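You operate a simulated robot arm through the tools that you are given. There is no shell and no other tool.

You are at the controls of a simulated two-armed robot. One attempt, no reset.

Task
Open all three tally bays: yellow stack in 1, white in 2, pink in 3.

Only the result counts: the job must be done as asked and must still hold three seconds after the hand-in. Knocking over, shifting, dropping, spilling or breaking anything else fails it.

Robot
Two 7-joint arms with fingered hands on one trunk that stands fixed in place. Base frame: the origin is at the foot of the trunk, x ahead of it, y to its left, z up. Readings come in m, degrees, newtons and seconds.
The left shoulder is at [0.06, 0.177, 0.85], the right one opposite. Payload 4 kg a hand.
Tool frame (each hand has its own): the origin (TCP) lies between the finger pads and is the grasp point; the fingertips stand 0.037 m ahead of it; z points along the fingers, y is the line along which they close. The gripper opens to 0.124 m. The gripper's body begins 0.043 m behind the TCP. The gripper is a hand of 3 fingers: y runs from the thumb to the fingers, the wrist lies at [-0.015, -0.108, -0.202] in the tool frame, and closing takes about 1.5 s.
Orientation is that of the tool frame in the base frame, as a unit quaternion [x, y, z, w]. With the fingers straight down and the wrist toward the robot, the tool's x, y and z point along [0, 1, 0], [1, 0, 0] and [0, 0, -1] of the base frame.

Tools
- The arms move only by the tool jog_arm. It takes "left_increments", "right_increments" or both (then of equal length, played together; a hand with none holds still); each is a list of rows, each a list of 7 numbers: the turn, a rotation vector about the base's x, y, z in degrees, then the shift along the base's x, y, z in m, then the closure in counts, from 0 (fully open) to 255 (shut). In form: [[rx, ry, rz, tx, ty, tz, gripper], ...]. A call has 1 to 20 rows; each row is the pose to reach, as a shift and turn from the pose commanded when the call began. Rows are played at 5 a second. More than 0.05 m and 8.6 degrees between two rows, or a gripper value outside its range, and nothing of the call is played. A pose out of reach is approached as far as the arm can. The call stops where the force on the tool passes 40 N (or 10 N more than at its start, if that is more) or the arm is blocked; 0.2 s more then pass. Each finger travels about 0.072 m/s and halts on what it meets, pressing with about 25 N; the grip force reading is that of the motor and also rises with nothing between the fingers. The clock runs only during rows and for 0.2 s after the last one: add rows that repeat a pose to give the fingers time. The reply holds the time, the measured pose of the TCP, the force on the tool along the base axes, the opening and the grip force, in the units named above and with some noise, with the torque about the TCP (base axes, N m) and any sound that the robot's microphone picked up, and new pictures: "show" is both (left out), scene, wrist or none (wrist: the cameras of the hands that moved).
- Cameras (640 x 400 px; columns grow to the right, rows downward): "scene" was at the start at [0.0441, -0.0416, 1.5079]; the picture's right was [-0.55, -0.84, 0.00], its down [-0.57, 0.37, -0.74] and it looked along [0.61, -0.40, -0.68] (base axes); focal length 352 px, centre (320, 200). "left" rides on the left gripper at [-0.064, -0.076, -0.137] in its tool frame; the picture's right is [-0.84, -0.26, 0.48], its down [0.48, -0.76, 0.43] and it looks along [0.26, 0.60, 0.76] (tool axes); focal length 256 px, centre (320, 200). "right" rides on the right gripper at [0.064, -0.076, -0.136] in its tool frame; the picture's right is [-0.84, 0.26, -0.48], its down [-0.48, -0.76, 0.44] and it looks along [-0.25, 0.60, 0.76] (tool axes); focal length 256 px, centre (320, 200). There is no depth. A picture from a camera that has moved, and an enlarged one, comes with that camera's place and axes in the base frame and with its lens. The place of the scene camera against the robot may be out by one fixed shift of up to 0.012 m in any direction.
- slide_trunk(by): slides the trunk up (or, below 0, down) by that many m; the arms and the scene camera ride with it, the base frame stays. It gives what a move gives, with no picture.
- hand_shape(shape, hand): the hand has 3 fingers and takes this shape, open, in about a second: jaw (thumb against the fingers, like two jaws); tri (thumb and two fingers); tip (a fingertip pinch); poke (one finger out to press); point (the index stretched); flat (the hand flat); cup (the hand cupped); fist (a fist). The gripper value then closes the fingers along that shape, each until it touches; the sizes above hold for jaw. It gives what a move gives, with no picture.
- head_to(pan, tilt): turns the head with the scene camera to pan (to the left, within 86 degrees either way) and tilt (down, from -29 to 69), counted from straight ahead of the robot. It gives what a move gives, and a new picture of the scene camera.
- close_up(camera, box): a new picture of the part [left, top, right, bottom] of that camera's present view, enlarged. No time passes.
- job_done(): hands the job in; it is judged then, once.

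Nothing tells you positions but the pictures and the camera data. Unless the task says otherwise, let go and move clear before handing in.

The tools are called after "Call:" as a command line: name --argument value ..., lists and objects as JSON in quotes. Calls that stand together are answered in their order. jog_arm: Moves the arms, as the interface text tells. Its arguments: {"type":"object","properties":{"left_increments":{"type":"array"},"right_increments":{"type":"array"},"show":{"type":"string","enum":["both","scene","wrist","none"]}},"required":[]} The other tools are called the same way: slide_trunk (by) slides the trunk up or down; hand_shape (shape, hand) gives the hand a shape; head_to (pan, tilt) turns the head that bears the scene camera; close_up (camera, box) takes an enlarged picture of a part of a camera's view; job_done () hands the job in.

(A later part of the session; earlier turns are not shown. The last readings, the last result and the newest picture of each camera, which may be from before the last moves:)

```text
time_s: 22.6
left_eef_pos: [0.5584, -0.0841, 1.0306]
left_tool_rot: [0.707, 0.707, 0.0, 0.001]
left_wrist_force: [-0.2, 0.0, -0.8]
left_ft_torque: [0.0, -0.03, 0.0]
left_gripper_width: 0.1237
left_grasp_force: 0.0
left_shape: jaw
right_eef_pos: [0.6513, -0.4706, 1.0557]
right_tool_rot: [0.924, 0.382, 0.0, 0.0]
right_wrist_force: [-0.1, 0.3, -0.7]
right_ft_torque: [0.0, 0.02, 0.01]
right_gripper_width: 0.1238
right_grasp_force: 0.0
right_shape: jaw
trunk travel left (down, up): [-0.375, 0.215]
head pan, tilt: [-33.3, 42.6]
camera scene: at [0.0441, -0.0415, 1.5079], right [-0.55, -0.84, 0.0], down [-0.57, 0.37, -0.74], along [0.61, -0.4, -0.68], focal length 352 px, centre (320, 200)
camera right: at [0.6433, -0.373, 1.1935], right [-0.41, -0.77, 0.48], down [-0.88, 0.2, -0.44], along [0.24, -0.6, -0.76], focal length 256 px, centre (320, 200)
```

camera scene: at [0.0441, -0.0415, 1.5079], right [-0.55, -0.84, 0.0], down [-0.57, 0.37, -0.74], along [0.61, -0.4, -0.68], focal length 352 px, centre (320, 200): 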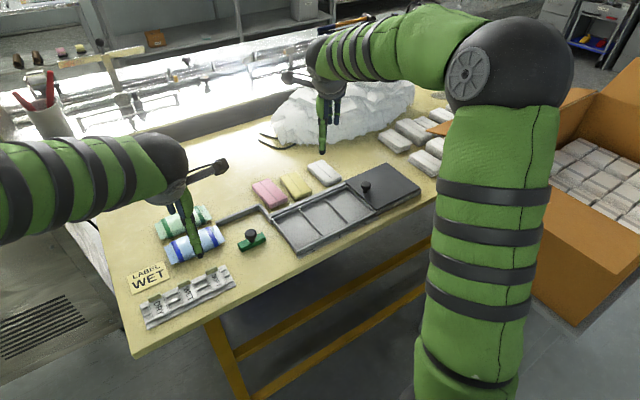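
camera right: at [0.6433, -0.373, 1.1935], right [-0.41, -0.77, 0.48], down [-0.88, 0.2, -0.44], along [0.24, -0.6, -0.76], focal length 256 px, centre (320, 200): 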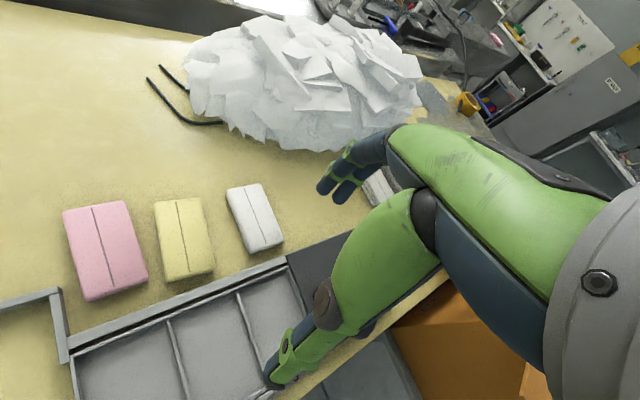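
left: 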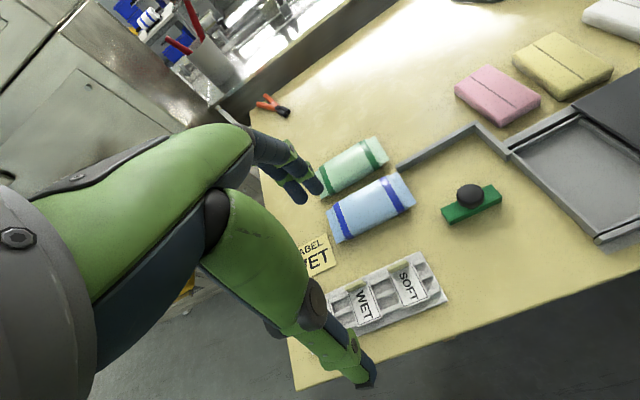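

This yaw is comfortable. I'll continue to −90° above the stacks.

Call:
jog_arm --right_increments '[[0, 0, -7.5, 0.012, 0.0, 0.0, 0], [0, 0, -15, 0.024, 0.0, 0.0, 0], [0, 0, -22.5, 0.036, 0.0, 0.0, 0], [0, 0, -30, 0.048, 0.0, 0.0, 0], [0, 0, -37.5, 0.06, 0.0, 0.0, 0], [0, 0, -45, 0.075, 0.0, 0.0, 0], [0, 0, -45, 0.075, 0.0, 0.0, 0]]'

```text
time_s: 24.2
left_eef_pos: [0.5587, -0.084, 1.0312]
left_tool_rot: [0.707, 0.707, -0.001, 0.001]
left_wrist_force: [0.3, 0.2, -1.0]
left_ft_torque: [-0.03, 0.0, -0.04]
left_gripper_width: 0.1236
left_grasp_force: 0.1
left_shape: jaw
right_eef_pos: [0.7243, -0.4707, 1.0565]
right_tool_rot: [1.0, -0.001, 0.0, 0.0]
right_wrist_force: [0.6, 0.2, -0.3]
right_ft_torque: [0.0, 0.01, 0.03]
right_gripper_width: 0.1239
right_grasp_force: 0.1
right_shape: jaw
trunk travel left (down, up): [-0.375, 0.215]
head pan, tilt: [-33.3, 42.6]
camera scene: at [0.0441, -0.0415, 1.5079], right [-0.55, -0.84, 0.0], down [-0.57, 0.37, -0.74], along [0.61, -0.4, -0.68], focal length 352 px, centre (320, 200)
camera right: at [0.7894, -0.3955, 1.1938], right [-0.84, -0.26, 0.48], down [-0.48, 0.76, -0.44], along [-0.26, -0.6, -0.76], focal length 256 px, centre (320, 200)
```

scene: 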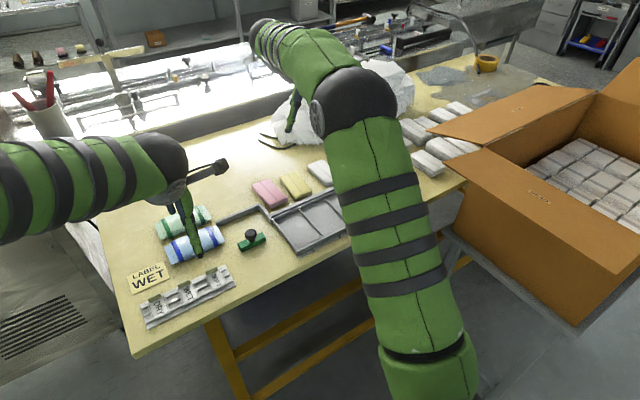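
right: 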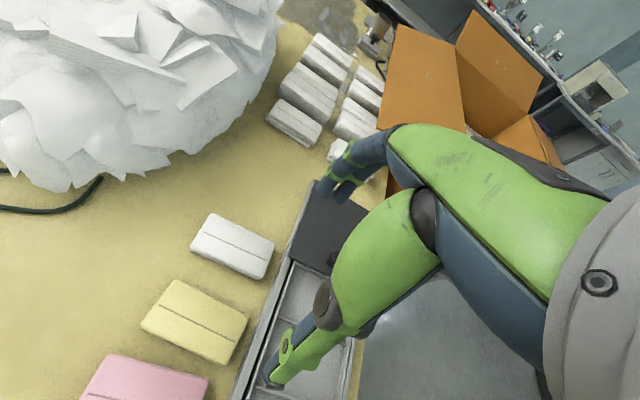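

The −90° yaw is well within reach. White looks to be at about (0.766, −0.537), yellow at (0.765, −0.432). I'll take enlarged views to refine these.

Call:
close_up --camera "right" --box '[60, 190, 320, 400]'

Call:
close_up --camera "scene" --box '[240, 130, 360, 260]'

```text
1.90 times, centred on (190, 295) of right
camera zoom: at [0.7894, -0.3955, 1.1938], right [-0.84, -0.26, 0.48], down [-0.48, 0.76, -0.44], along [-0.26, -0.6, -0.76], focal length 488 px, centre (568, 19)
```

zoom: 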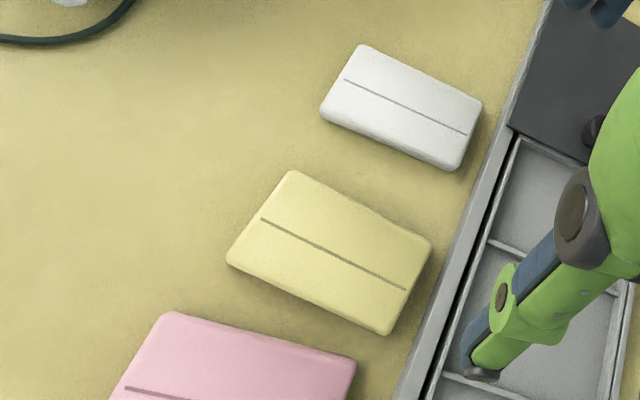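

```text
3.08 times, centred on (300, 195) of scene
camera zoom: at [0.0441, -0.0415, 1.5079], right [-0.55, -0.84, 0.0], down [-0.57, 0.37, -0.74], along [0.61, -0.4, -0.68], focal length 1083 px, centre (382, 215)
```

zoom: 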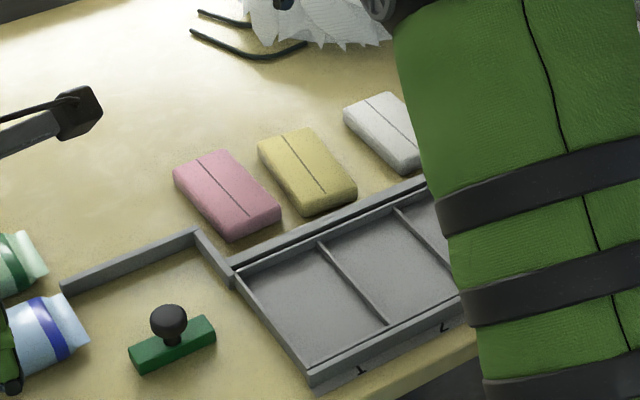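

Call:
jog_arm --right_increments '[[0, 0, 0, 0.01, -0.017, -0.02, 0], [0, 0, 0, 0.02, -0.034, -0.045, 0], [0, 0, 0, 0.03, -0.05, -0.07, 0], [0, 0, 0, 0.041, -0.066, -0.1, 0], [0, 0, 0, 0.041, -0.066, -0.13, 0], [0, 0, 0, 0.041, -0.066, -0.13, 0]]'

```text
time_s: 25.6
left_eef_pos: [0.5588, -0.0842, 1.0298]
left_tool_rot: [0.708, 0.706, 0.0, 0.001]
left_wrist_force: [-0.4, 0.2, -0.1]
left_ft_torque: [0.03, -0.02, 0.01]
left_gripper_width: 0.1236
left_grasp_force: 0.1
left_shape: jaw
right_eef_pos: [0.7674, -0.5387, 0.9251]
right_tool_rot: [1.0, 0.0, 0.0, -0.001]
right_wrist_force: [-0.8, 0.0, -0.4]
right_ft_torque: [0.0, -0.01, 0.01]
right_gripper_width: 0.1236
right_grasp_force: 0.0
right_shape: jaw
trunk travel left (down, up): [-0.375, 0.215]
head pan, tilt: [-33.3, 42.6]
camera scene: at [0.0442, -0.0415, 1.5079], right [-0.55, -0.84, 0.0], down [-0.57, 0.37, -0.74], along [0.61, -0.4, -0.68], focal length 352 px, centre (320, 200)
camera right: at [0.8318, -0.4633, 1.0638], right [-0.84, -0.26, 0.48], down [-0.48, 0.76, -0.44], along [-0.25, -0.6, -0.76], focal length 256 px, centre (320, 200)
```

scene: 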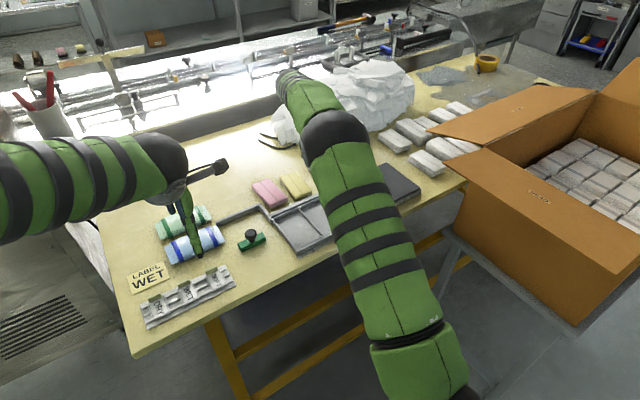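
right: 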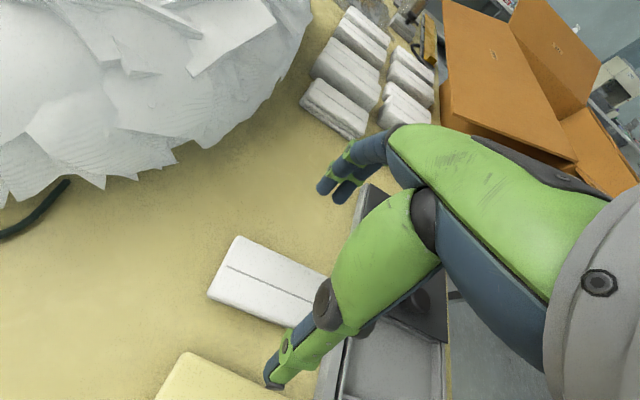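

The hand is above the white stack. I'll turn it +3.5° to match the stack, narrow the opening to about 0.09 m, and come lower for another look.

Call:
jog_arm --right_increments '[[0, 0, 3.5, -0.002, 0.002, 0, 40], [0, 0, 3.5, -0.002, 0.002, -0.01, 70], [0, 0, 3.5, -0.002, 0.002, -0.025, 70], [0, 0, 3.5, -0.002, 0.002, -0.04, 70], [0, 0, 3.5, -0.002, 0.002, -0.05, 70], [0, 0, 3.5, -0.002, 0.002, -0.05, 70]]'

```text
time_s: 27.0
left_eef_pos: [0.5589, -0.0843, 1.0304]
left_tool_rot: [0.707, 0.707, 0.001, 0.0]
left_wrist_force: [-0.4, -0.5, -0.7]
left_ft_torque: [0.01, 0.02, 0.03]
left_gripper_width: 0.1236
left_grasp_force: 0.1
left_shape: jaw
right_eef_pos: [0.7653, -0.5347, 0.8752]
right_tool_rot: [1.0, 0.03, 0.0, 0.0]
right_wrist_force: [-0.8, -0.2, 0.6]
right_ft_torque: [0.02, 0.02, 0.01]
right_gripper_width: 0.0903
right_grasp_force: 0.0
right_shape: jaw
trunk travel left (down, up): [-0.375, 0.215]
head pan, tilt: [-33.3, 42.6]
camera scene: at [0.0442, -0.0415, 1.5079], right [-0.55, -0.84, 0.0], down [-0.57, 0.37, -0.74], along [0.61, -0.4, -0.68], focal length 352 px, centre (320, 200)
camera right: at [0.8246, -0.4557, 1.0126], right [-0.82, -0.31, 0.48], down [-0.53, 0.73, -0.44], along [-0.22, -0.61, -0.76], focal length 256 px, centre (320, 200)
```

scene: 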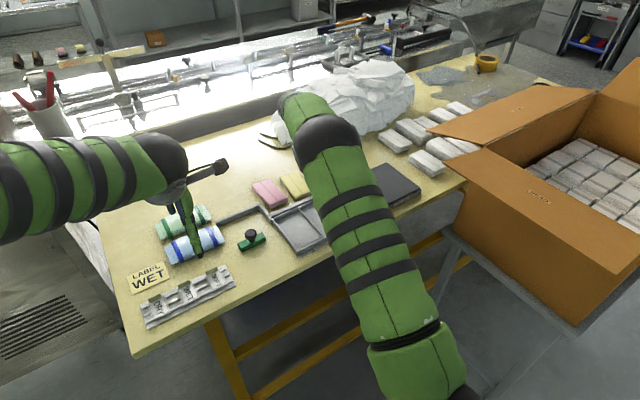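
right: 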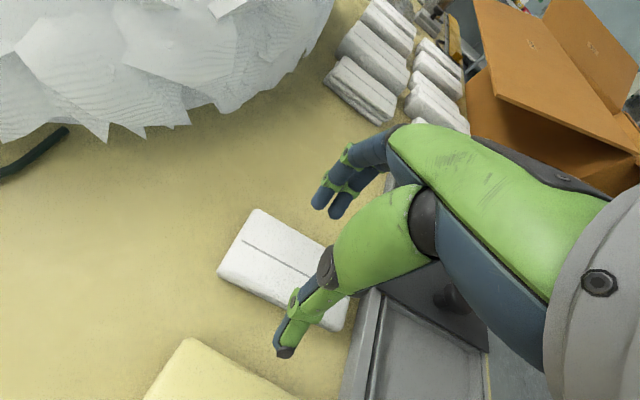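

White lies between thumb and fingers. I'll descend in small steps to grip height, watching the force.

Call:
jog_arm --right_increments '[[0, 0, 0, 0, -0.001, -0.01, 70], [0, 0, 0, 0, -0.001, -0.02, 70], [0, 0, 0, 0, -0.001, -0.028, 70], [0, 0, 0, 0, -0.001, -0.034, 70], [0, 0, 0, 0, -0.001, -0.034, 70]]' --show "wrist"

```text
time_s: 28.2
left_eef_pos: [0.5586, -0.0836, 1.0318]
left_tool_rot: [0.707, 0.707, 0.0, 0.0]
left_wrist_force: [0.5, -0.1, 0.2]
left_ft_torque: [0.03, 0.01, 0.0]
left_gripper_width: 0.1236
left_grasp_force: 0.1
left_shape: jaw
right_eef_pos: [0.7649, -0.5346, 0.8415]
right_tool_rot: [1.0, 0.031, 0.0, 0.0]
right_wrist_force: [0.3, 0.3, 0.1]
right_ft_torque: [0.02, 0.02, -0.03]
right_gripper_width: 0.0901
right_grasp_force: 0.2
right_shape: jaw
trunk travel left (down, up): [-0.375, 0.215]
head pan, tilt: [-33.3, 42.6]
camera right: at [0.8247, -0.4567, 0.9785], right [-0.82, -0.31, 0.48], down [-0.53, 0.73, -0.44], along [-0.22, -0.61, -0.76], focal length 256 px, centre (320, 200)
```

right: 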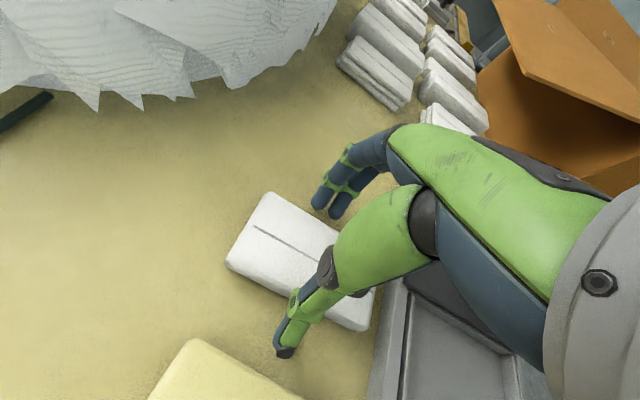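

Call:
close_up --camera "right" --box '[200, 150, 440, 380]'

```text
1.74 times, centred on (320, 265) of right
camera zoom: at [0.8247, -0.4567, 0.9785], right [-0.82, -0.31, 0.48], down [-0.53, 0.73, -0.44], along [-0.22, -0.61, -0.76], focal length 445 px, centre (320, 87)
```

zoom: 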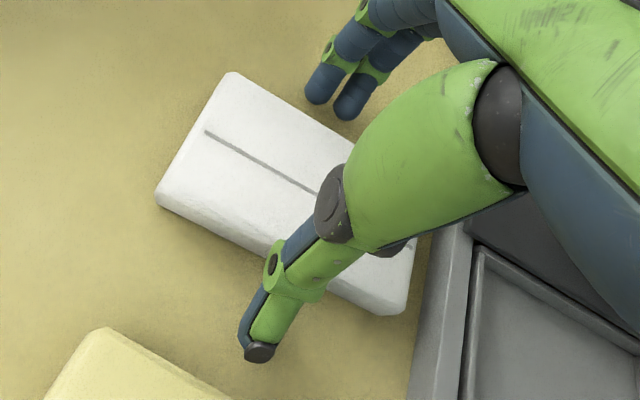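

Call:
jog_arm --right_increments '[[0, 0, 0, 0, 0, -0.002, 70], [0, 0, 0, 0, 0, -0.004, 70], [0, 0, 0, 0, 0, -0.006, 70], [0, 0, 0, 0, 0, -0.008, 70], [0, 0, 0, 0, 0, -0.01, 70], [0, 0, 0, 0, 0, -0.01, 70]]' --show "none"

Call:
close_up --camera "right" --box '[200, 150, 440, 380]'

```text
time_s: 29.6
left_eef_pos: [0.5566, -0.0822, 1.0318]
left_tool_rot: [0.707, 0.707, 0.0, 0.001]
left_wrist_force: [0.0, 0.9, -0.2]
left_ft_torque: [-0.01, -0.02, 0.0]
left_gripper_width: 0.1233
left_grasp_force: 0.1
left_shape: jaw
right_eef_pos: [0.7655, -0.5365, 0.8355]
right_tool_rot: [0.999, 0.032, 0.002, 0.003]
right_wrist_force: [0.1, -0.5, 30.8]
right_ft_torque: [-1.6, -0.25, -0.01]
right_gripper_width: 0.0899
right_grasp_force: 0.1
right_shape: jaw
trunk travel left (down, up): [-0.375, 0.215]
head pan, tilt: [-33.3, 42.6]
```

```text
1.74 times, centred on (320, 265) of right
camera zoom: at [0.8239, -0.4564, 0.9735], right [-0.82, -0.31, 0.48], down [-0.53, 0.73, -0.44], along [-0.21, -0.62, -0.76], focal length 445 px, centre (320, 87)
```

zoom: 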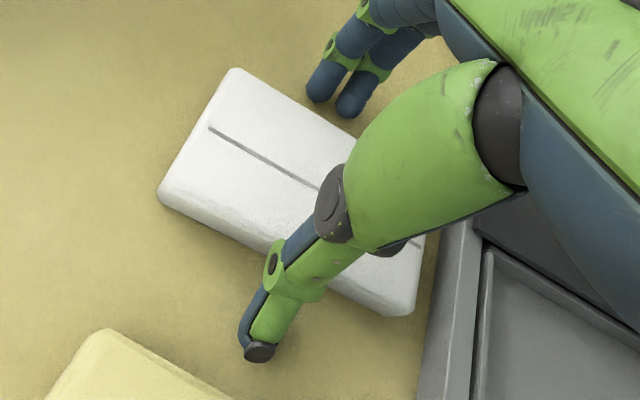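

The fingertips touched the table at TCP z ≈ 0.8355, so the table is near z 0.80. I'll back up to about 0.843 and close on the white stack.

Call:
jog_arm --right_increments '[[0, 0, 0, 0, 0, 0.006, 70], [0, 0, 0, 0, 0, 0.011, 70], [0, 0, 0, 0, 0, 0.011, 90], [0, 0, 0, 0, 0, 0.011, 110], [0, 0, 0, 0, 0, 0.011, 130], [0, 0, 0, 0, 0, 0.011, 150], [0, 0, 0, 0, 0, 0.011, 170], [0, 0, 0, 0, 0, 0.011, 190], [0, 0, 0, 0, 0, 0.011, 190]]' --show "wrist"

```text
time_s: 31.6
left_eef_pos: [0.558, -0.0832, 1.0313]
left_tool_rot: [0.707, 0.708, 0.0, 0.0]
left_wrist_force: [0.2, 0.7, 0.4]
left_ft_torque: [-0.01, 0.01, 0.01]
left_gripper_width: 0.1237
left_grasp_force: 0.0
left_shape: jaw
right_eef_pos: [0.765, -0.5363, 0.8426]
right_tool_rot: [1.0, 0.031, 0.0, 0.0]
right_wrist_force: [-0.5, 0.0, 0.9]
right_ft_torque: [0.02, 0.01, -0.02]
right_gripper_width: 0.0612
right_grasp_force: 24.7
right_shape: jaw
trunk travel left (down, up): [-0.375, 0.215]
head pan, tilt: [-33.3, 42.6]
camera right: at [0.8241, -0.4575, 0.9802], right [-0.82, -0.31, 0.48], down [-0.53, 0.73, -0.44], along [-0.22, -0.61, -0.76], focal length 256 px, centre (320, 200)
```

right: 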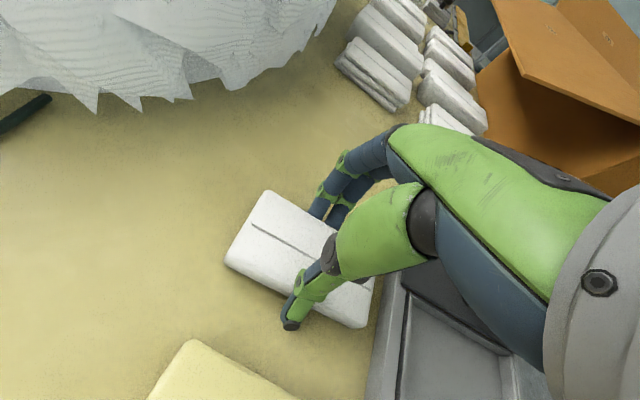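

White is gripped (0.061 m wide, 25 N). I'll lift it, and move the idle left arm away to the left so the right wrist has room over the bays.

Call:
jog_arm --right_increments '[[0, 0, 0, 0, 0, 0.01, 190], [0, 0, 0, 0, 0, 0.02, 190], [0, 0, 0, 0, 0, 0.03, 190], [0, 0, 0, 0, 0, 0.045, 190], [0, 0, 0, 0, 0, 0.06, 190], [0, 0, 0, 0, 0, 0.06, 190]]' --left_increments '[[0, 0, 0, -0.005, 0.03, 0.02, 0], [0, 0, 0, -0.01, 0.07, 0.04, 0], [0, 0, 0, -0.015, 0.11, 0.06, 0], [0, 0, 0, -0.02, 0.15, 0.07, 0], [0, 0, 0, -0.02, 0.19, 0.07, 0], [0, 0, 0, -0.02, 0.2, 0.07, 0]]' --show "both"

```text
time_s: 33.0
left_eef_pos: [0.5382, 0.1168, 1.1012]
left_tool_rot: [0.707, 0.707, 0.0, 0.0]
left_wrist_force: [0.9, 0.3, -0.4]
left_ft_torque: [-0.02, 0.01, -0.02]
left_gripper_width: 0.1235
left_grasp_force: 0.0
left_shape: jaw
right_eef_pos: [0.7665, -0.5369, 0.9014]
right_tool_rot: [1.0, 0.03, 0.001, 0.001]
right_wrist_force: [0.1, 0.1, 0.7]
right_ft_torque: [-0.01, -0.01, 0.01]
right_gripper_width: 0.061
right_grasp_force: 25.6
right_shape: jaw
trunk travel left (down, up): [-0.375, 0.215]
head pan, tilt: [-33.3, 42.6]
camera scene: at [0.0443, -0.0414, 1.5079], right [-0.55, -0.84, 0.0], down [-0.57, 0.37, -0.74], along [0.61, -0.4, -0.68], focal length 352 px, centre (320, 200)
camera right: at [0.8253, -0.4567, 1.0384], right [-0.82, -0.31, 0.48], down [-0.53, 0.73, -0.44], along [-0.22, -0.61, -0.76], focal length 256 px, centre (320, 200)
camera left: at [0.4625, 0.053, 1.2365], right [-0.26, -0.84, -0.48], down [-0.76, 0.48, -0.43], along [0.6, 0.25, -0.76], focal length 256 px, centre (320, 200)
```

scene: 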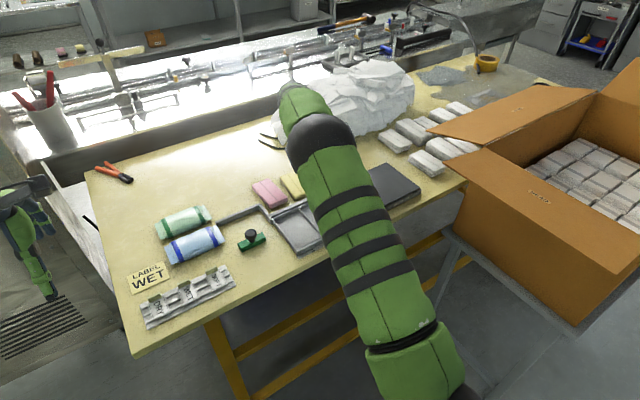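
right: 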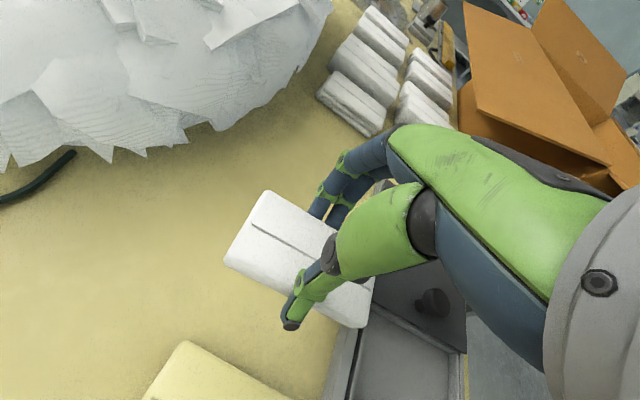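
left: 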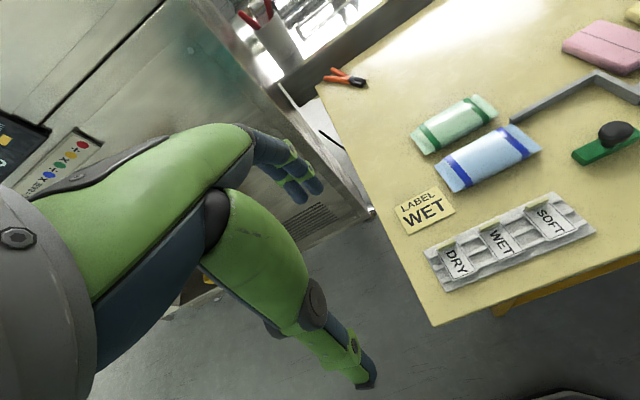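

White is firmly held and level. I'll carry it over the rails to above bay 2 (centre about 0.606, −0.431), turning it square.

Call:
jog_arm --right_increments '[[0, 0, -1, -0.02, 0.02, 0, 190], [0, 0, -2, -0.045, 0.04, 0, 190], [0, 0, -3, -0.075, 0.06, 0, 190], [0, 0, -3.5, -0.105, 0.08, 0, 190], [0, 0, -3.5, -0.135, 0.095, 0, 190], [0, 0, -3.5, -0.16, 0.105, 0, 190], [0, 0, -3.5, -0.16, 0.105, 0, 190]]' --show "both"

```text
time_s: 34.6
left_eef_pos: [0.5376, 0.1161, 1.1025]
left_tool_rot: [0.707, 0.707, 0.0, 0.0]
left_wrist_force: [-0.6, 0.1, 0.1]
left_ft_torque: [-0.03, -0.01, -0.02]
left_gripper_width: 0.1236
left_grasp_force: 0.0
left_shape: jaw
right_eef_pos: [0.6042, -0.43, 0.9014]
right_tool_rot: [1.0, 0.0, 0.0, 0.0]
right_wrist_force: [0.5, -0.8, -0.4]
right_ft_torque: [-0.04, 0.0, 0.01]
right_gripper_width: 0.0611
right_grasp_force: 25.3
right_shape: jaw
trunk travel left (down, up): [-0.375, 0.215]
head pan, tilt: [-33.3, 42.6]
camera scene: at [0.0442, -0.0415, 1.5079], right [-0.55, -0.84, 0.0], down [-0.57, 0.37, -0.74], along [0.61, -0.4, -0.68], focal length 352 px, centre (320, 200)
camera right: at [0.6689, -0.3547, 1.0382], right [-0.84, -0.26, 0.48], down [-0.48, 0.76, -0.44], along [-0.25, -0.6, -0.76], focal length 256 px, centre (320, 200)
```

scene: 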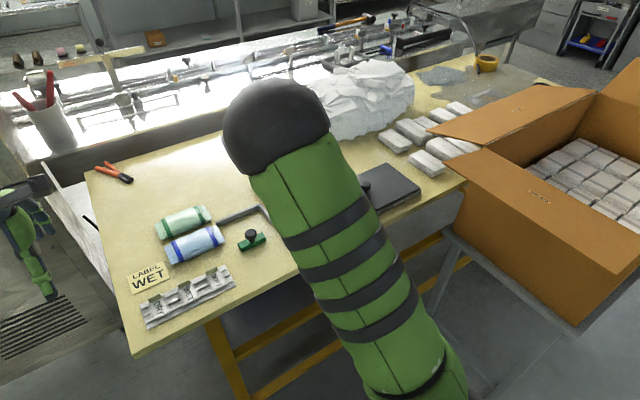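
right: 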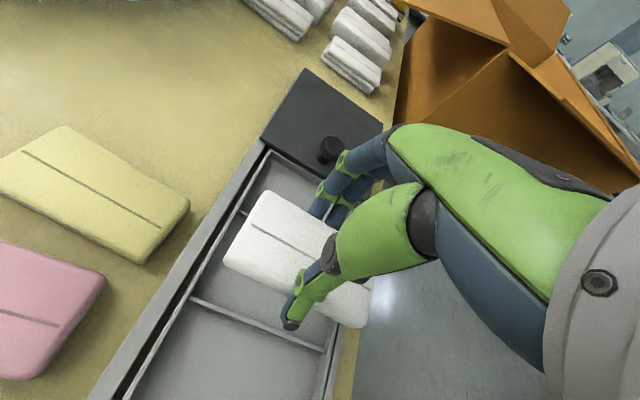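

Alignment over bay 2 looks right (dividers at y ≈ −0.390 and −0.472, stack edges −0.40 to −0.46). I'll lower it carefully.

Call:
jog_arm --right_increments '[[0, 0, 0, 0.001, -0.001, -0.015, 190], [0, 0, 0, 0.001, -0.001, -0.03, 190], [0, 0, 0, 0.001, -0.001, -0.04, 190], [0, 0, 0, 0.001, -0.001, -0.045, 190], [0, 0, 0, 0.001, -0.001, -0.05, 190], [0, 0, 0, 0.001, -0.001, -0.05, 190]]' --show "wrist"

```text
time_s: 36.0
left_eef_pos: [0.5373, 0.117, 1.1009]
left_tool_rot: [0.707, 0.707, -0.001, 0.0]
left_wrist_force: [0.3, -0.3, -0.4]
left_ft_torque: [0.02, -0.03, -0.02]
left_gripper_width: 0.1236
left_grasp_force: 0.1
left_shape: jaw
right_eef_pos: [0.6052, -0.4318, 0.8522]
right_tool_rot: [1.0, -0.001, 0.0, 0.0]
right_wrist_force: [0.4, 0.1, 0.1]
right_ft_torque: [0.0, -0.01, 0.01]
right_gripper_width: 0.0609
right_grasp_force: 25.3
right_shape: jaw
trunk travel left (down, up): [-0.375, 0.215]
head pan, tilt: [-33.3, 42.6]
camera right: at [0.6706, -0.3575, 0.9896], right [-0.84, -0.26, 0.48], down [-0.48, 0.76, -0.44], along [-0.25, -0.6, -0.76], focal length 256 px, centre (320, 200)
```

right: 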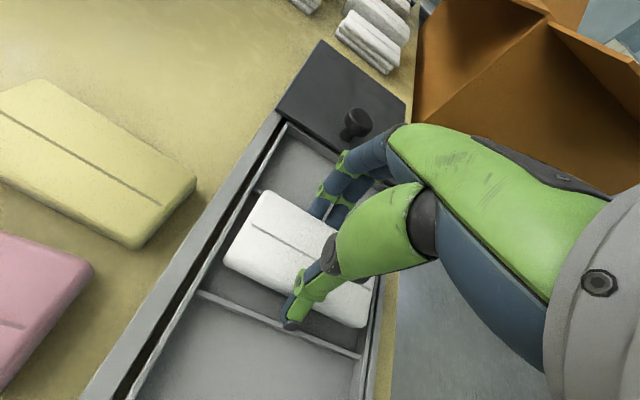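

Call:
close_up --camera "right" --box '[180, 150, 420, 390]'

Call:
jog_arm --right_increments '[[0, 0, 0, 0, 0, -0.0015, 190], [0, 0, 0, 0, 0, -0.003, 190], [0, 0, 0, 0, 0, -0.003, 190]]' --show "wrist"

```text
1.67 times, centred on (300, 270) of right
camera zoom: at [0.6706, -0.3575, 0.9896], right [-0.84, -0.26, 0.48], down [-0.48, 0.76, -0.44], along [-0.25, -0.6, -0.76], focal length 427 px, centre (353, 83)
```

zoom: 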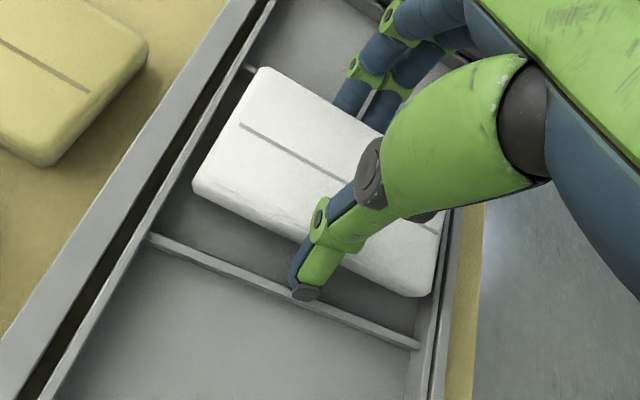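

```text
time_s: 36.8
left_eef_pos: [0.5367, 0.1158, 1.101]
left_tool_rot: [0.707, 0.707, 0.0, 0.0]
left_wrist_force: [0.2, 0.1, 0.3]
left_ft_torque: [0.0, 0.0, -0.05]
left_gripper_width: 0.1238
left_grasp_force: 0.0
left_shape: jaw
right_eef_pos: [0.6057, -0.4315, 0.8504]
right_tool_rot: [1.0, 0.0, 0.001, 0.001]
right_wrist_force: [-0.1, -0.3, 3.8]
right_ft_torque: [-0.13, -0.03, 0.03]
right_gripper_width: 0.061
right_grasp_force: 25.4
right_shape: jaw
trunk travel left (down, up): [-0.375, 0.215]
head pan, tilt: [-33.3, 42.6]
camera right: at [0.6699, -0.3566, 0.9873], right [-0.84, -0.26, 0.48], down [-0.48, 0.76, -0.44], along [-0.25, -0.6, -0.76], focal length 256 px, centre (320, 200)
```

right: 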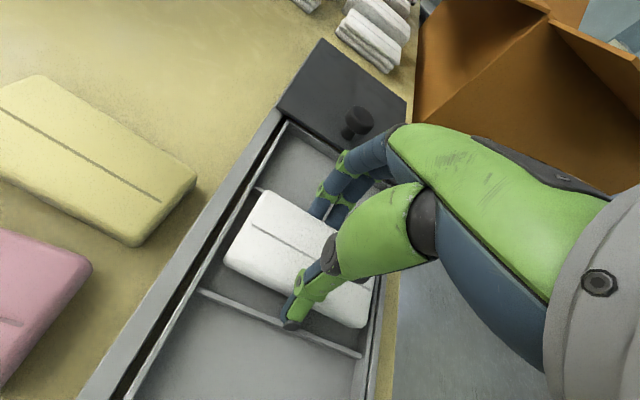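

Light contact (fingertips resting on the divider, I believe). I'll raise 2 mm, nudge to centre, and release so the stack settles the last few millimetres into bay 2.

Call:
jog_arm --right_increments '[[0, 0, 0, -0.001, 0.002, 0.0015, 190], [0, 0, 0, -0.001, 0.002, 0.0015, 150], [0, 0, 0, -0.001, 0.002, 0.0015, 100], [0, 0, 0, -0.001, 0.002, 0.0015, 85], [0, 0, 0, -0.001, 0.002, 0.0015, 85], [0, 0, 0, -0.001, 0.002, 0.0015, 85]]' --show "wrist"

```text
time_s: 38.2
left_eef_pos: [0.537, 0.1163, 1.1012]
left_tool_rot: [0.707, 0.707, 0.0, 0.0]
left_wrist_force: [0.1, 0.7, 0.4]
left_ft_torque: [0.02, 0.01, -0.03]
left_gripper_width: 0.1235
left_grasp_force: 0.1
left_shape: jaw
right_eef_pos: [0.6039, -0.4293, 0.8518]
right_tool_rot: [1.0, -0.001, -0.001, 0.0]
right_wrist_force: [0.7, 0.1, 0.0]
right_ft_torque: [0.03, 0.01, -0.01]
right_gripper_width: 0.0822
right_grasp_force: 0.1
right_shape: jaw
trunk travel left (down, up): [-0.375, 0.215]
head pan, tilt: [-33.3, 42.6]
camera right: at [0.6686, -0.3546, 0.9888], right [-0.84, -0.26, 0.48], down [-0.48, 0.76, -0.44], along [-0.25, -0.6, -0.76], focal length 256 px, centre (320, 200)
```

right: 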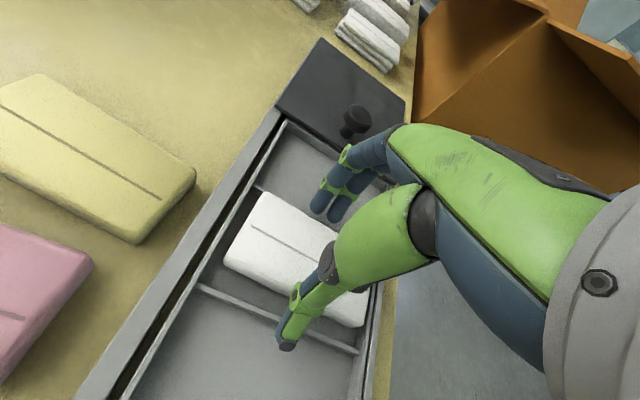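

Released. I'll rise straight up and check the white stack.

Call:
jog_arm --right_increments '[[0, 0, 0, 0, 0, 0.015, 85], [0, 0, 0, 0, 0, 0.035, 85], [0, 0, 0, 0, 0, 0.065, 85], [0, 0, 0, 0, 0, 0.095, 85], [0, 0, 0, 0, 0, 0.095, 85]]' --show "wrist"

Call:
close_up --camera "right" --box '[100, 130, 400, 400]'

```text
time_s: 39.4
left_eef_pos: [0.5391, 0.1159, 1.1012]
left_tool_rot: [0.707, 0.707, 0.0, 0.0]
left_wrist_force: [-0.2, 0.4, 0.4]
left_ft_torque: [0.02, 0.01, -0.02]
left_gripper_width: 0.1236
left_grasp_force: 0.0
left_shape: jaw
right_eef_pos: [0.6059, -0.4295, 0.9467]
right_tool_rot: [1.0, 0.0, -0.001, 0.001]
right_wrist_force: [-0.4, -0.1, 0.2]
right_ft_torque: [0.01, -0.04, 0.0]
right_gripper_width: 0.0822
right_grasp_force: 0.1
right_shape: jaw
trunk travel left (down, up): [-0.375, 0.215]
head pan, tilt: [-33.3, 42.6]
camera right: at [0.6703, -0.3544, 1.0835], right [-0.84, -0.26, 0.48], down [-0.48, 0.76, -0.44], along [-0.25, -0.6, -0.76], focal length 256 px, centre (320, 200)
```

right: 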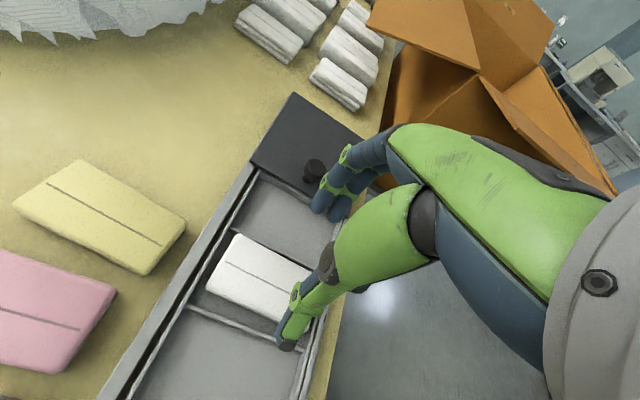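

```text
1.48 times, centred on (250, 265) of right
camera zoom: at [0.6703, -0.3544, 1.0835], right [-0.84, -0.26, 0.48], down [-0.48, 0.76, -0.44], along [-0.25, -0.6, -0.76], focal length 379 px, centre (424, 104)
```

zoom: 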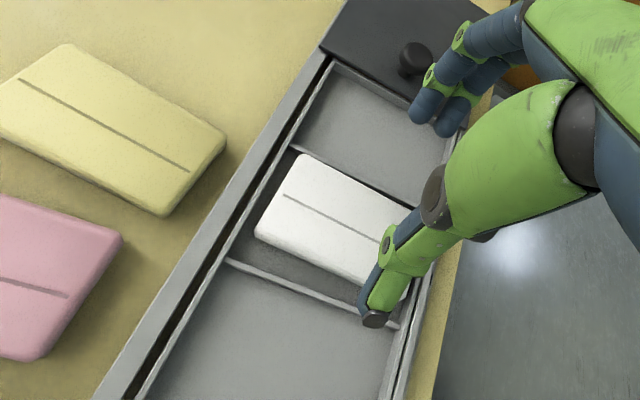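

White sits well inside bay 2. Next is yellow at about (0.762, −0.432), turned about −4°; I'll hover over it.

Call:
jog_arm --right_increments '[[0, 0, -1, 0.03, 0, 0, 85], [0, 0, -2, 0.06, -0.001, 0, 85], [0, 0, -3, 0.095, -0.002, 0, 85], [0, 0, -4, 0.13, -0.003, 0, 85], [0, 0, -4, 0.157, -0.004, -0.01, 85], [0, 0, -4, 0.157, -0.004, -0.03, 85], [0, 0, -4, 0.157, -0.004, -0.05, 85], [0, 0, -4, 0.157, -0.004, -0.05, 85]]' --show "both"

Call:
close_up --camera "right" --box '[180, 130, 420, 400]'

```text
time_s: 41.2
left_eef_pos: [0.5395, 0.1169, 1.1014]
left_tool_rot: [0.707, 0.707, 0.0, 0.0]
left_wrist_force: [0.5, 1.4, 0.3]
left_ft_torque: [0.01, 0.02, 0.03]
left_gripper_width: 0.1239
left_grasp_force: 0.0
left_shape: jaw
right_eef_pos: [0.7637, -0.4347, 0.8971]
right_tool_rot: [0.999, -0.035, 0.001, 0.001]
right_wrist_force: [0.1, -0.5, -0.8]
right_ft_torque: [0.0, 0.01, 0.02]
right_gripper_width: 0.0823
right_grasp_force: 0.0
right_shape: jaw
trunk travel left (down, up): [-0.375, 0.215]
head pan, tilt: [-33.3, 42.6]
camera scene: at [0.0443, -0.0415, 1.5079], right [-0.55, -0.84, 0.0], down [-0.57, 0.37, -0.74], along [0.61, -0.4, -0.68], focal length 352 px, centre (320, 200)
camera right: at [0.8325, -0.3636, 1.0348], right [-0.85, -0.2, 0.48], down [-0.43, 0.79, -0.44], along [-0.3, -0.58, -0.76], focal length 256 px, centre (320, 200)
```

scene: 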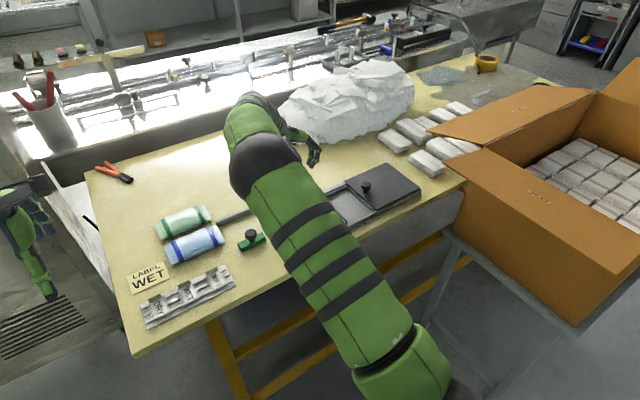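
right: 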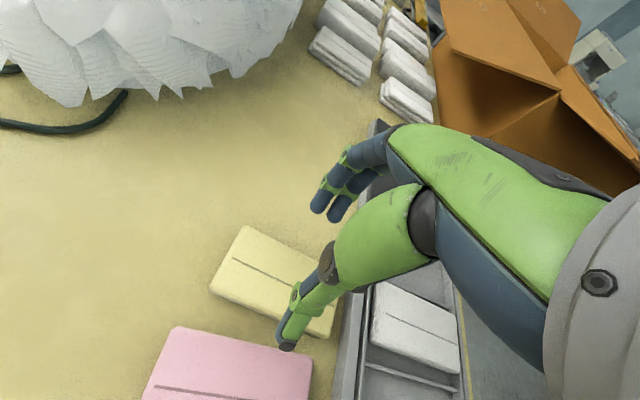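

```text
1.48 times, centred on (300, 265) of right
camera zoom: at [0.8325, -0.3636, 1.0348], right [-0.85, -0.2, 0.48], down [-0.43, 0.79, -0.44], along [-0.3, -0.58, -0.76], focal length 379 px, centre (350, 104)
```

zoom: 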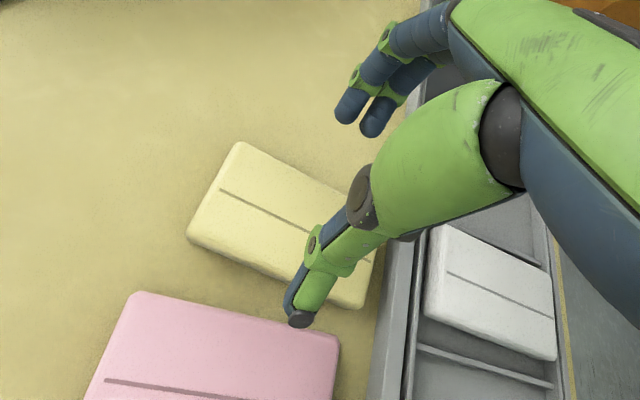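

Yellow's axis is about −4° with centre near (0.764, −0.431); pink's edge is only a few cm away. I'll narrow the opening to 0.070 m, centre, and descend.

Call:
jog_arm --right_increments '[[0, 0, 0, 0, 0.002, 0, 112], [0, 0, 0, 0, 0.002, 0, 112], [0, 0, 0, 0, 0.002, -0.015, 112], [0, 0, 0, 0, 0.002, -0.03, 112], [0, 0, 0, 0, 0.002, -0.04, 112], [0, 0, 0, 0, 0.002, -0.04, 112]]' --show "wrist"

Call:
close_up --camera "right" --box '[180, 130, 420, 400]'

```text
time_s: 42.6
left_eef_pos: [0.5379, 0.1165, 1.1016]
left_tool_rot: [0.706, 0.708, -0.001, 0.0]
left_wrist_force: [0.3, 1.1, -0.5]
left_ft_torque: [-0.01, 0.01, 0.02]
left_gripper_width: 0.1237
left_grasp_force: 0.0
left_shape: jaw
right_eef_pos: [0.7644, -0.4316, 0.8584]
right_tool_rot: [0.999, -0.035, 0.0, -0.001]
right_wrist_force: [0.0, -0.2, -0.2]
right_ft_torque: [-0.01, 0.0, -0.03]
right_gripper_width: 0.07
right_grasp_force: 0.0
right_shape: jaw
trunk travel left (down, up): [-0.375, 0.215]
head pan, tilt: [-33.3, 42.6]
camera right: at [0.8325, -0.3607, 0.9945], right [-0.85, -0.2, 0.48], down [-0.43, 0.79, -0.44], along [-0.3, -0.58, -0.76], focal length 256 px, centre (320, 200)
```

right: 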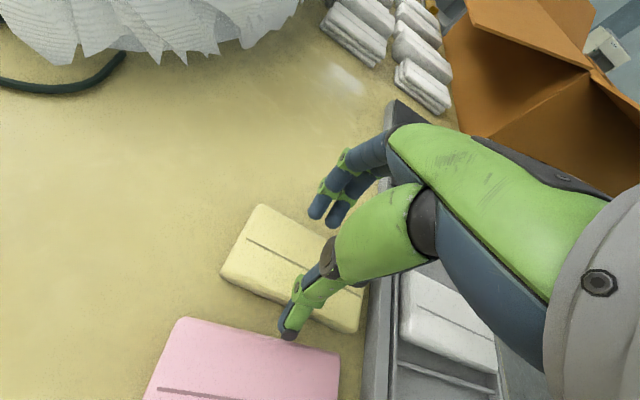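

```text
1.48 times, centred on (300, 265) of right
camera zoom: at [0.8325, -0.3607, 0.9945], right [-0.85, -0.2, 0.48], down [-0.43, 0.79, -0.44], along [-0.3, -0.58, -0.76], focal length 379 px, centre (350, 104)
```

zoom: 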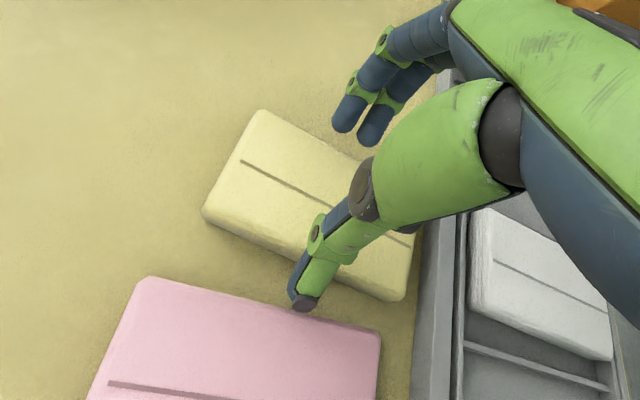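

Thumb and fingers straddle yellow with clearance to pink. I'll descend the last 13 mm and close.

Call:
jog_arm --right_increments '[[0, 0, 0, 0, -0.001, -0.005, 112], [0, 0, 0, 0, -0.001, -0.01, 112], [0, 0, 0, 0, -0.001, -0.0135, 112], [0, 0, 0, 0, -0.001, -0.0135, 112], [0, 0, 0, 0, -0.001, -0.0135, 125], [0, 0, 0, 0, -0.001, -0.0135, 140], [0, 0, 0, 0, -0.001, -0.0135, 160], [0, 0, 0, 0, -0.001, -0.0135, 190], [0, 0, 0, 0, -0.001, -0.0135, 190]]' --show "wrist"

```text
time_s: 44.6
left_eef_pos: [0.5375, 0.1171, 1.1011]
left_tool_rot: [0.707, 0.708, 0.0, -0.001]
left_wrist_force: [-0.4, -0.4, -0.5]
left_ft_torque: [0.03, 0.01, -0.01]
left_gripper_width: 0.124
left_grasp_force: 0.0
left_shape: jaw
right_eef_pos: [0.762, -0.4338, 0.8435]
right_tool_rot: [0.999, -0.035, 0.002, 0.0]
right_wrist_force: [0.6, 1.3, 6.3]
right_ft_torque: [0.24, -0.1, -0.04]
right_gripper_width: 0.0599
right_grasp_force: 25.0
right_shape: jaw
trunk travel left (down, up): [-0.375, 0.215]
head pan, tilt: [-33.3, 42.6]
camera right: at [0.831, -0.362, 0.9809], right [-0.85, -0.2, 0.48], down [-0.43, 0.79, -0.44], along [-0.3, -0.58, -0.76], focal length 256 px, centre (320, 200)
```

right: 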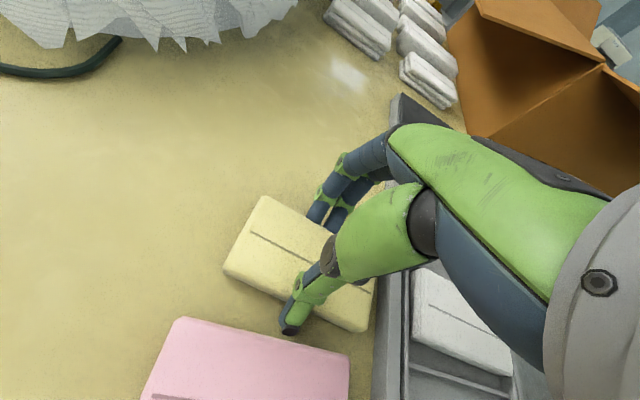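

Yellow is gripped (0.060 m, 25 N). I'll lift it gently and check it.

Call:
jog_arm --right_increments '[[0, 0, 0, 0, 0, 0.008, 190], [0, 0, 0, 0, 0, 0.018, 190], [0, 0, 0, 0, 0, 0.03, 190], [0, 0, 0, 0, 0, 0.045, 190], [0, 0, 0, 0, 0, 0.058, 190], [0, 0, 0, 0, 0, 0.058, 190]]' --show "wrist"

Call:
close_up --camera "right" --box '[140, 130, 420, 400]'

```text
time_s: 46.0
left_eef_pos: [0.5385, 0.1168, 1.1021]
left_tool_rot: [0.707, 0.707, 0.0, 0.0]
left_wrist_force: [0.2, -0.1, -0.4]
left_ft_torque: [0.01, -0.02, 0.02]
left_gripper_width: 0.1238
left_grasp_force: 0.1
left_shape: jaw
right_eef_pos: [0.7621, -0.433, 0.9011]
right_tool_rot: [0.999, -0.036, 0.0, 0.0]
right_wrist_force: [0.5, 0.2, -0.5]
right_ft_torque: [-0.02, 0.0, -0.03]
right_gripper_width: 0.0596
right_grasp_force: 25.2
right_shape: jaw
trunk travel left (down, up): [-0.375, 0.215]
head pan, tilt: [-33.3, 42.6]
camera right: at [0.8316, -0.3629, 1.038], right [-0.85, -0.2, 0.48], down [-0.43, 0.79, -0.44], along [-0.3, -0.58, -0.76], focal length 256 px, centre (320, 200)
```

right: 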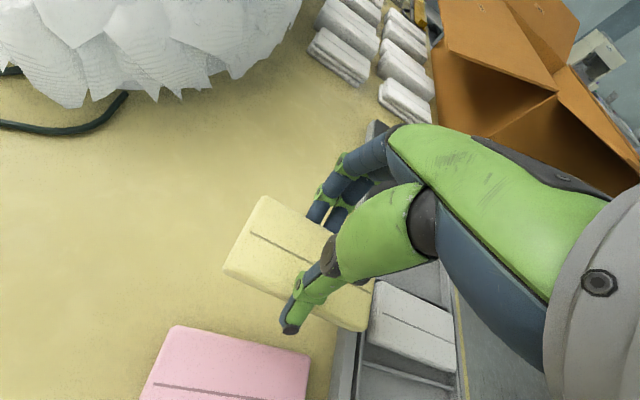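

```text
1.48 times, centred on (280, 265) of right
camera zoom: at [0.8316, -0.3629, 1.038], right [-0.85, -0.2, 0.48], down [-0.43, 0.79, -0.44], along [-0.3, -0.58, -0.76], focal length 379 px, centre (379, 104)
```

zoom: 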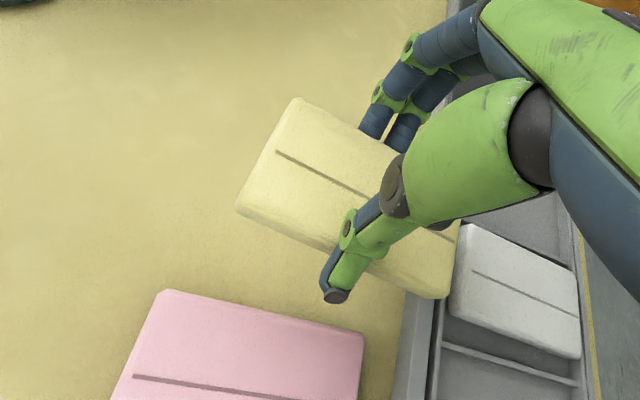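

Yellow is held level, with pink untouched. I'll carry it over to bay 1 (centre about 0.606, −0.3465), squaring it up.

Call:
jog_arm --right_increments '[[0, 0, 0.5, -0.02, 0.005, 0.015, 190], [0, 0, 1, -0.045, 0.015, 0.02, 190], [0, 0, 2, -0.075, 0.03, 0.02, 190], [0, 0, 3, -0.105, 0.05, 0.02, 190], [0, 0, 4, -0.135, 0.07, 0.02, 190], [0, 0, 4, -0.157, 0.0865, 0.02, 190], [0, 0, 4, -0.157, 0.0865, 0.0, 190], [0, 0, 4, -0.157, 0.0865, -0.02, 190], [0, 0, 4, -0.157, 0.0865, -0.02, 190]]' --show "both"

Call:
close_up --camera "right" --box '[140, 130, 420, 400]'

```text
time_s: 48.0
left_eef_pos: [0.5382, 0.1162, 1.1011]
left_tool_rot: [0.707, 0.707, 0.0, -0.001]
left_wrist_force: [-0.3, -0.6, 0.4]
left_ft_torque: [0.03, 0.02, -0.03]
left_gripper_width: 0.1237
left_grasp_force: 0.0
left_shape: jaw
right_eef_pos: [0.6049, -0.3464, 0.8798]
right_tool_rot: [1.0, 0.001, 0.0, 0.0]
right_wrist_force: [0.5, -0.3, 0.1]
right_ft_torque: [0.0, 0.0, 0.0]
right_gripper_width: 0.0594
right_grasp_force: 25.4
right_shape: jaw
trunk travel left (down, up): [-0.375, 0.215]
head pan, tilt: [-33.3, 42.6]
camera scene: at [0.0441, -0.0414, 1.5079], right [-0.55, -0.84, 0.0], down [-0.57, 0.37, -0.74], along [0.61, -0.4, -0.68], focal length 352 px, centre (320, 200)
camera right: at [0.6694, -0.271, 1.0175], right [-0.84, -0.26, 0.48], down [-0.48, 0.76, -0.44], along [-0.25, -0.6, -0.76], focal length 256 px, centre (320, 200)
```

scene: 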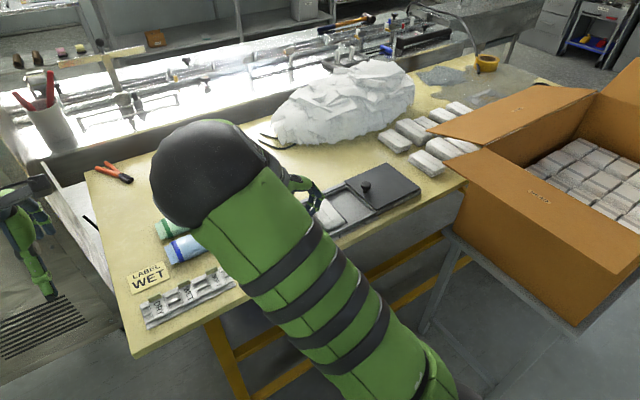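
right: 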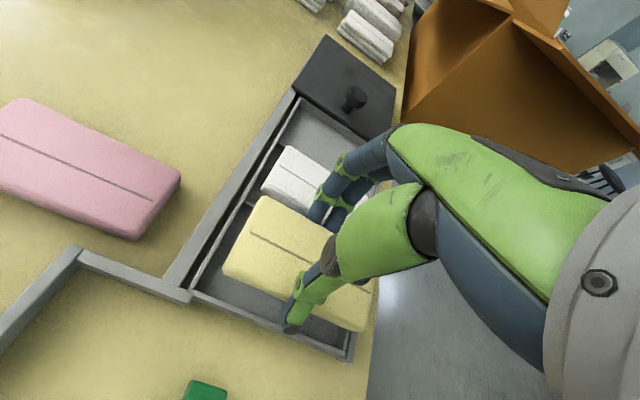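

```text
1.48 times, centred on (280, 265) of right
camera zoom: at [0.6694, -0.271, 1.0175], right [-0.84, -0.26, 0.48], down [-0.48, 0.76, -0.44], along [-0.25, -0.6, -0.76], focal length 379 px, centre (379, 104)
```

zoom: 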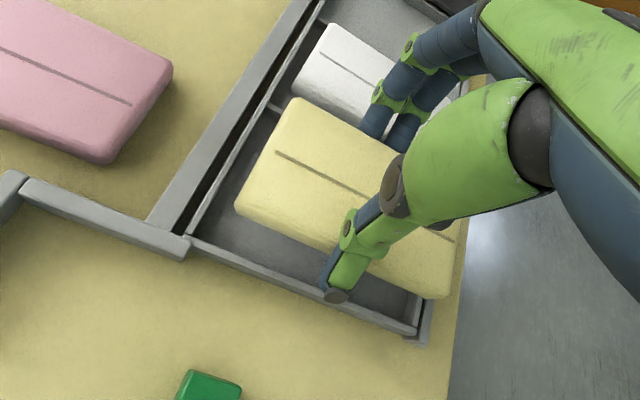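

Bay 1's left wall inner edge is near y −0.307 and the divider near −0.388, so yellow is well centred. Lowering it now.

Call:
jog_arm --right_increments '[[0, 0, 0, 0, -0.001, -0.01, 190], [0, 0, 0, 0, -0.001, -0.018, 190], [0, 0, 0, 0, -0.001, -0.024, 190], [0, 0, 0, 0, -0.001, -0.0275, 190], [0, 0, 0, 0, -0.001, -0.0285, 190], [0, 0, 0, 0, -0.001, -0.0285, 190]]' --show "wrist"

Call:
close_up --camera "right" --box '[140, 130, 420, 400]'

```text
time_s: 49.4
left_eef_pos: [0.5369, 0.1157, 1.1017]
left_tool_rot: [0.707, 0.708, 0.0, 0.0]
left_wrist_force: [-0.8, -0.5, 0.0]
left_ft_torque: [0.0, 0.01, -0.02]
left_gripper_width: 0.1238
left_grasp_force: 0.0
left_shape: jaw
right_eef_pos: [0.6043, -0.3472, 0.8511]
right_tool_rot: [1.0, 0.0, 0.001, 0.001]
right_wrist_force: [1.2, -3.4, 10.6]
right_ft_torque: [0.3, -0.02, -0.02]
right_gripper_width: 0.0593
right_grasp_force: 24.7
right_shape: jaw
trunk travel left (down, up): [-0.375, 0.215]
head pan, tilt: [-33.3, 42.6]
camera right: at [0.6691, -0.2729, 0.9899], right [-0.84, -0.26, 0.48], down [-0.48, 0.76, -0.44], along [-0.25, -0.6, -0.76], focal length 256 px, centre (320, 200)
```

right: 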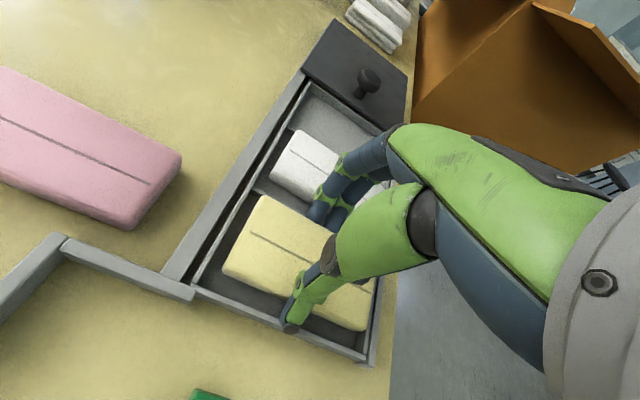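

```text
1.48 times, centred on (280, 265) of right
camera zoom: at [0.6691, -0.2729, 0.9899], right [-0.84, -0.26, 0.48], down [-0.48, 0.76, -0.44], along [-0.25, -0.6, -0.76], focal length 379 px, centre (379, 104)
```

zoom: 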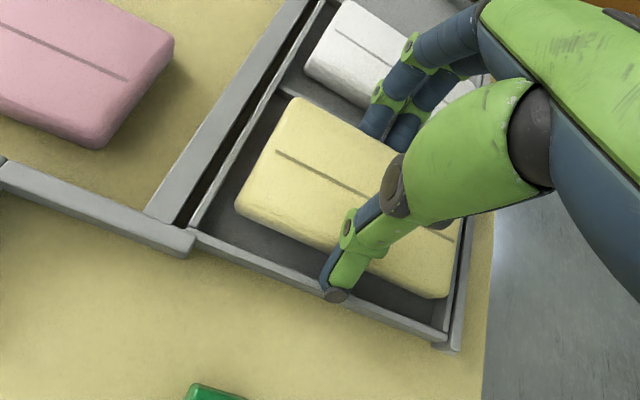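

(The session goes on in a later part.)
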